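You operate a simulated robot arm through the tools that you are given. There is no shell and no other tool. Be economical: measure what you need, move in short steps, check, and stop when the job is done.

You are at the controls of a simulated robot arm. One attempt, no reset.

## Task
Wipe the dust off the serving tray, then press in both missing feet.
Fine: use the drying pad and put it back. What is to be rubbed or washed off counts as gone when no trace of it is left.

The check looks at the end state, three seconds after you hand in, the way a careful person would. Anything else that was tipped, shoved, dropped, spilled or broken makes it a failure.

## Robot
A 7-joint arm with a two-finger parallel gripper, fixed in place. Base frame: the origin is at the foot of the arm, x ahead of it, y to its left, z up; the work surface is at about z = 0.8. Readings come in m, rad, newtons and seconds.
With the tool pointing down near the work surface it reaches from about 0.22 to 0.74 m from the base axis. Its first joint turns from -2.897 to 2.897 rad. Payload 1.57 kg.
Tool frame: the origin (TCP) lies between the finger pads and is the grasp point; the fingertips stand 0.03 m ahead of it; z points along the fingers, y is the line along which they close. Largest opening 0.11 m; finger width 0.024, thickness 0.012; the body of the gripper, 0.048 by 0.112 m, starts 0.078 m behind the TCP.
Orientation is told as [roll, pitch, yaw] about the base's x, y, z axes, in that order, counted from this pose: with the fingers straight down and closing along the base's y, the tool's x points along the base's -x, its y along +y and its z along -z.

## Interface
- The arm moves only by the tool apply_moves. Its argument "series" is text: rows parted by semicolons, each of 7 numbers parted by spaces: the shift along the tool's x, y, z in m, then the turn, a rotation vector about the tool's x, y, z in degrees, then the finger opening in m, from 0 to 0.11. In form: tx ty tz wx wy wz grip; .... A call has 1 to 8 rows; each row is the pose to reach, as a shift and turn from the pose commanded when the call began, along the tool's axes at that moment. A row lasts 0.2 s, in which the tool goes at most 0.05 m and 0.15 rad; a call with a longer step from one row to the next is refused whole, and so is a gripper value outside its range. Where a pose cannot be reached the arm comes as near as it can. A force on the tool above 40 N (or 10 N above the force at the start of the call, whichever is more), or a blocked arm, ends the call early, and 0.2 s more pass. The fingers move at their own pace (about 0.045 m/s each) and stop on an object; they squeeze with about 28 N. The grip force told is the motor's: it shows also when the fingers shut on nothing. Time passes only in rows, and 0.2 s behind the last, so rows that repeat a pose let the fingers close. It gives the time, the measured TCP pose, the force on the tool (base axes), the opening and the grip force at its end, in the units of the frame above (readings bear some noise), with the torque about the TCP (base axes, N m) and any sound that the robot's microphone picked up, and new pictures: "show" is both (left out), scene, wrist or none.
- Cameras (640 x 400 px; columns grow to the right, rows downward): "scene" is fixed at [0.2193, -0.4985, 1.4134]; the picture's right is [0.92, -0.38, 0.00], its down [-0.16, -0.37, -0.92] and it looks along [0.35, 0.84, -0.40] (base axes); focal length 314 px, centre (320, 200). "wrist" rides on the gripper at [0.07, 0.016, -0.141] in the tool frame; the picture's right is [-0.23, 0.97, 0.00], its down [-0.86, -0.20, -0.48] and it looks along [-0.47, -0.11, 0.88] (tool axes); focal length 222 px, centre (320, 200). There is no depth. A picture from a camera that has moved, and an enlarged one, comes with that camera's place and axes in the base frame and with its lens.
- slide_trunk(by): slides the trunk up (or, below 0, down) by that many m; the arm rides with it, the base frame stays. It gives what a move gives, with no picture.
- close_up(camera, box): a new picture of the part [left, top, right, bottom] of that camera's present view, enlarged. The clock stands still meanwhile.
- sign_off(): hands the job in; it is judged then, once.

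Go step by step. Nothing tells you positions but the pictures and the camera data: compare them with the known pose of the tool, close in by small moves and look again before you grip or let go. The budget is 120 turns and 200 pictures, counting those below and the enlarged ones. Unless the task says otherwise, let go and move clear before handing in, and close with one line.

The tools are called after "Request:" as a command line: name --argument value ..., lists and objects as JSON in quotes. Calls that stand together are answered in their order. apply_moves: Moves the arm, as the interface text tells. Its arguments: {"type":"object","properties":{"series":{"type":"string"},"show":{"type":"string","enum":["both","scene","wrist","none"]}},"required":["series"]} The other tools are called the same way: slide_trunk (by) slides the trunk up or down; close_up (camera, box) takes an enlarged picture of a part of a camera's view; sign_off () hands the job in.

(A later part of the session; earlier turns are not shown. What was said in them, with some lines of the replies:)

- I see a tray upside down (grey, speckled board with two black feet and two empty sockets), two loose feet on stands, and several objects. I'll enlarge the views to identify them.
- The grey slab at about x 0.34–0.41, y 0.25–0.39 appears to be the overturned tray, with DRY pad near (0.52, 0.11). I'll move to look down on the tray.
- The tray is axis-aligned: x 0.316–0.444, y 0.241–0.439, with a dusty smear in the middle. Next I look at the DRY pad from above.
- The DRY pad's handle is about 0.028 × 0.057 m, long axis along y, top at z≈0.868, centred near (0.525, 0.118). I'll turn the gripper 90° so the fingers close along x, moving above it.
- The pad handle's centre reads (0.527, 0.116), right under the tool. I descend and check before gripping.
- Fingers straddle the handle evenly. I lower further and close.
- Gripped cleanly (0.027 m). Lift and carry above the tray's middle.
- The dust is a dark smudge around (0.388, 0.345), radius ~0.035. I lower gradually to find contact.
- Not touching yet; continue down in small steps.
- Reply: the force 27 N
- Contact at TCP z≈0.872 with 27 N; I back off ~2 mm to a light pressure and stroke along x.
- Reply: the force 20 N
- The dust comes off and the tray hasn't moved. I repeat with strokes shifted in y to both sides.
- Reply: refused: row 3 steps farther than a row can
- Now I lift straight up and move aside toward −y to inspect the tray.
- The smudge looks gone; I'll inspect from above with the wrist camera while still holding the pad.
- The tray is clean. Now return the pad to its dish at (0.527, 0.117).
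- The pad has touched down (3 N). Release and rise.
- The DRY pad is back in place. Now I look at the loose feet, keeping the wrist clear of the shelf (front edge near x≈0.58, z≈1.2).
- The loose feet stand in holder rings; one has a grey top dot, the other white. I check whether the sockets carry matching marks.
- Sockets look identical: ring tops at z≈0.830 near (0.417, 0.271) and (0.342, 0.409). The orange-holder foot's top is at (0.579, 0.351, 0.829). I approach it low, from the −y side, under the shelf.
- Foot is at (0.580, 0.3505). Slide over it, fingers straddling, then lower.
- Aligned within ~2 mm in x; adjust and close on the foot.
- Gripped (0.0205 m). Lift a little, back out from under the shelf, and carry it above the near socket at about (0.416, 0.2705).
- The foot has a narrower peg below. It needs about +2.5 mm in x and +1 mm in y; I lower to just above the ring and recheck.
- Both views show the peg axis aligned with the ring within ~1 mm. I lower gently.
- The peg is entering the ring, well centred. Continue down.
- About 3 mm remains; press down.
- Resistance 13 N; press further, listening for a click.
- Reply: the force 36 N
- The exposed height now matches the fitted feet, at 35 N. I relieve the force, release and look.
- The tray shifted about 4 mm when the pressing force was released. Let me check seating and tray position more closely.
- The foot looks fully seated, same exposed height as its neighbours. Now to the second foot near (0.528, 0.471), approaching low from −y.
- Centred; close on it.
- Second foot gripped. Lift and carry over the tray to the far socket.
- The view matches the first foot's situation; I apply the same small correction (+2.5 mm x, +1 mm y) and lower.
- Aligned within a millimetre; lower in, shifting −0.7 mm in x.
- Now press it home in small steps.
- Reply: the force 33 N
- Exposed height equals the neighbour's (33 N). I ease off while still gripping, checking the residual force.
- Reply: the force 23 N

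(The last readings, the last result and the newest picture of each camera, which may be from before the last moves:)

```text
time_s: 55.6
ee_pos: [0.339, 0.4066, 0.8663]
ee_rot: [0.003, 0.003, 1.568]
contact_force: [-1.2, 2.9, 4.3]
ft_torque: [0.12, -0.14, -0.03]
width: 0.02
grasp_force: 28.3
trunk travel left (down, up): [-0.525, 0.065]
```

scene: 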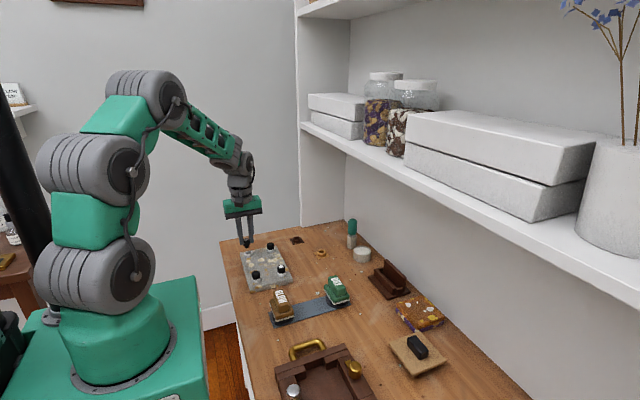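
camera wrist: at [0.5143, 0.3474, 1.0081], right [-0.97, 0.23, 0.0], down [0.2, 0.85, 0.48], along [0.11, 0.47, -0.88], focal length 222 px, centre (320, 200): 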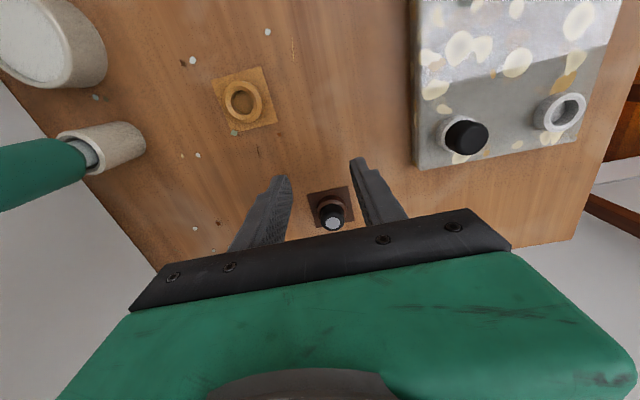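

Request:
close_up --camera "scene" --box '[235, 225, 310, 290]'

```text
6.15 times, centred on (272, 258) of scene
camera zoom: at [0.2193, -0.4985, 1.4134], right [0.92, -0.38, 0.0], down [-0.16, -0.37, -0.92], along [0.35, 0.84, -0.4], focal length 1933 px, centre (612, -154)
```

zoom: 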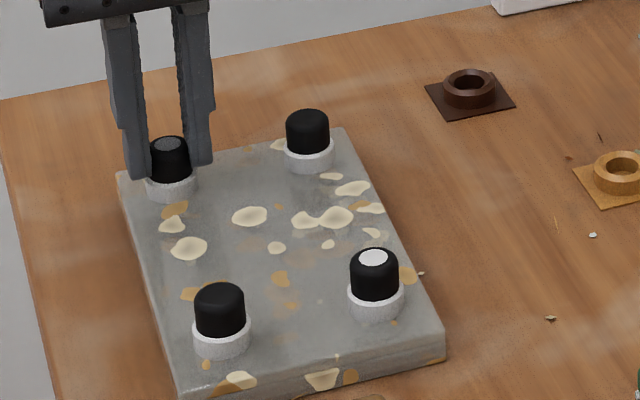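

The tray's total shift is only ~4 mm. Release and rise.

Request:
apply_moves --series "0 0 -0.0005 0 0 0 0.02; 0 0 -0.0005 0 0 0 0.03; 0 0 -0.0005 0 0 0 0.04; 0 0 -0.0005 0 0 0 0.04; 0 0 -0.03 0 0 0 0.04; 0 0 -0.07 0 0 0 0.04; 0 0 -0.11 0 0 0 0.04; 0 0 -0.11 0 0 0 0.04" --show "both"

Request:
close_up --camera "scene" --box '[235, 225, 310, 290]'

Request:
close_up --camera "wrist" --box '[200, 50, 400, 190]'

```text
time_s: 57.4
ee_pos: [0.339, 0.409, 0.9759]
ee_rot: [-0.001, 0.0, 1.571]
contact_force: [0.3, 0.1, 0.2]
ft_torque: [-0.04, 0.0, -0.01]
width: 0.0399
grasp_force: 0.0
trunk travel left (down, up): [-0.525, 0.065]
camera wrist: at [0.3234, 0.3399, 1.1184], right [-0.97, 0.23, 0.0], down [0.2, 0.85, 0.48], along [0.11, 0.47, -0.88], focal length 222 px, centre (320, 200)
```

scene: 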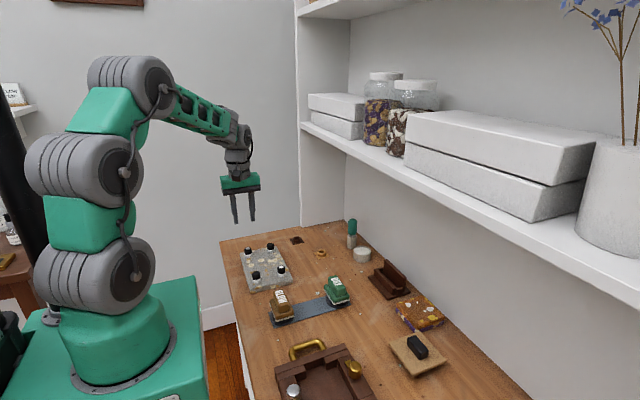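
wrist: 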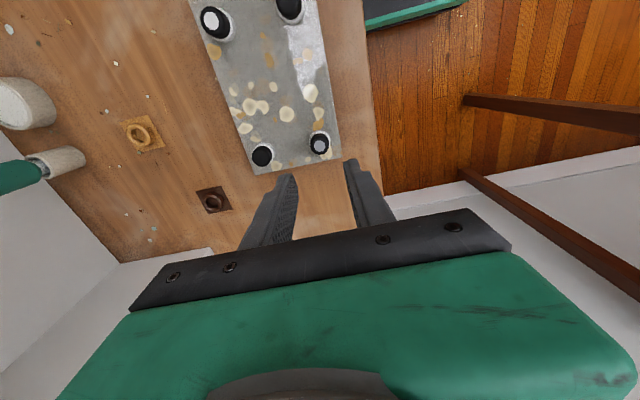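

```text
6.15 times, centred on (272, 258) of scene
camera zoom: at [0.2193, -0.4985, 1.4134], right [0.92, -0.38, 0.0], down [-0.16, -0.37, -0.92], along [0.35, 0.84, -0.4], focal length 1933 px, centre (612, -154)
```

zoom: 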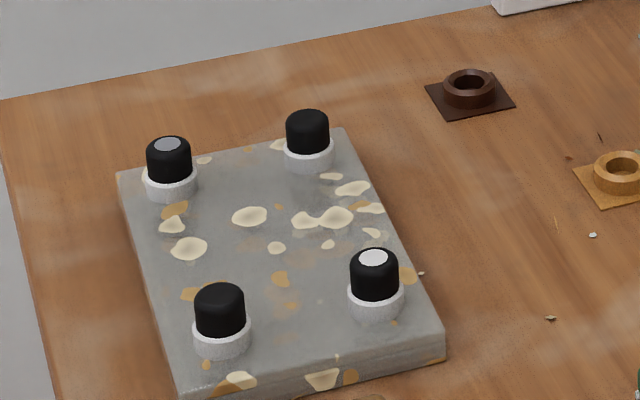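

```text
2.86 times, centred on (300, 120) of wrist
camera zoom: at [0.3234, 0.3399, 1.1184], right [-0.97, 0.23, 0.0], down [0.2, 0.85, 0.48], along [0.11, 0.47, -0.88], focal length 635 px, centre (377, 429)
```

zoom: 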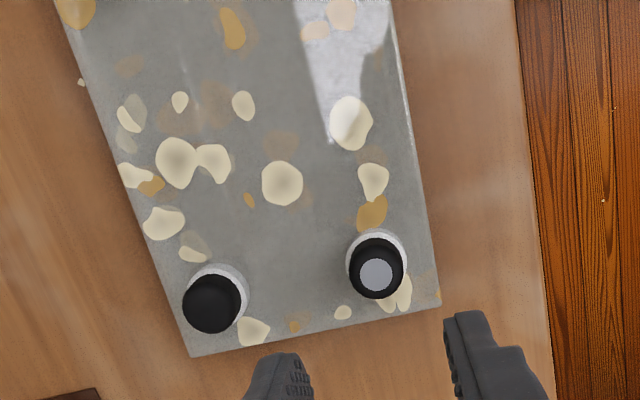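

Both feet are in and the tray is clean. One last close look at seating of both.

Request:
close_up --camera "scene" --box '[252, 260, 304, 286]'

Request:
close_up --camera "scene" --box '[240, 235, 296, 263]'

```text
12.31 times, centred on (278, 273) of scene
camera zoom: at [0.2193, -0.4985, 1.4134], right [0.92, -0.38, 0.0], down [-0.16, -0.37, -0.92], along [0.35, 0.84, -0.4], focal length 3866 px, centre (837, -698)
```

zoom: 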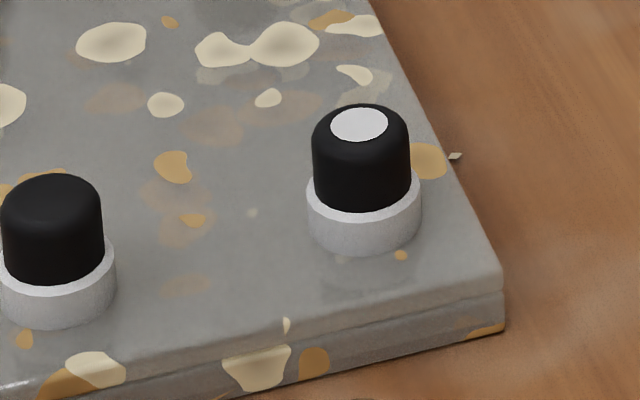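

```text
11.43 times, centred on (268, 249) of scene
camera zoom: at [0.2193, -0.4985, 1.4134], right [0.92, -0.38, 0.0], down [-0.16, -0.37, -0.92], along [0.35, 0.84, -0.4], focal length 3590 px, centre (914, -360)
```

zoom: 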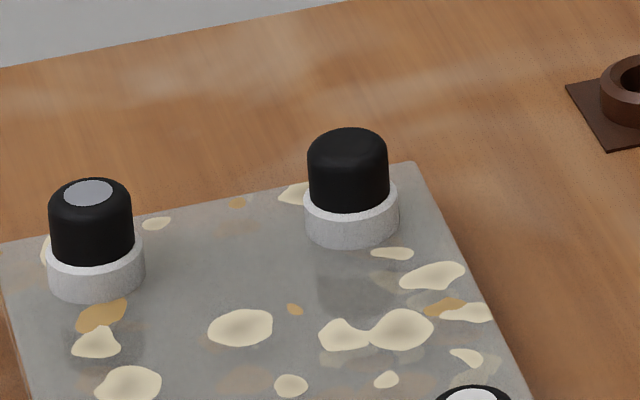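

All four feet stand at the same height, the tray is clean, the DRY pad is back on its dish, and the gripper is clear. Handing in.

Request:
sign_off

```text
The job is handed in.
```

The tray is wiped clean, both missing feet are pressed in level with the fitted ones, and the drying pad is back on its dish. The tray slid about 4 mm during pressing.
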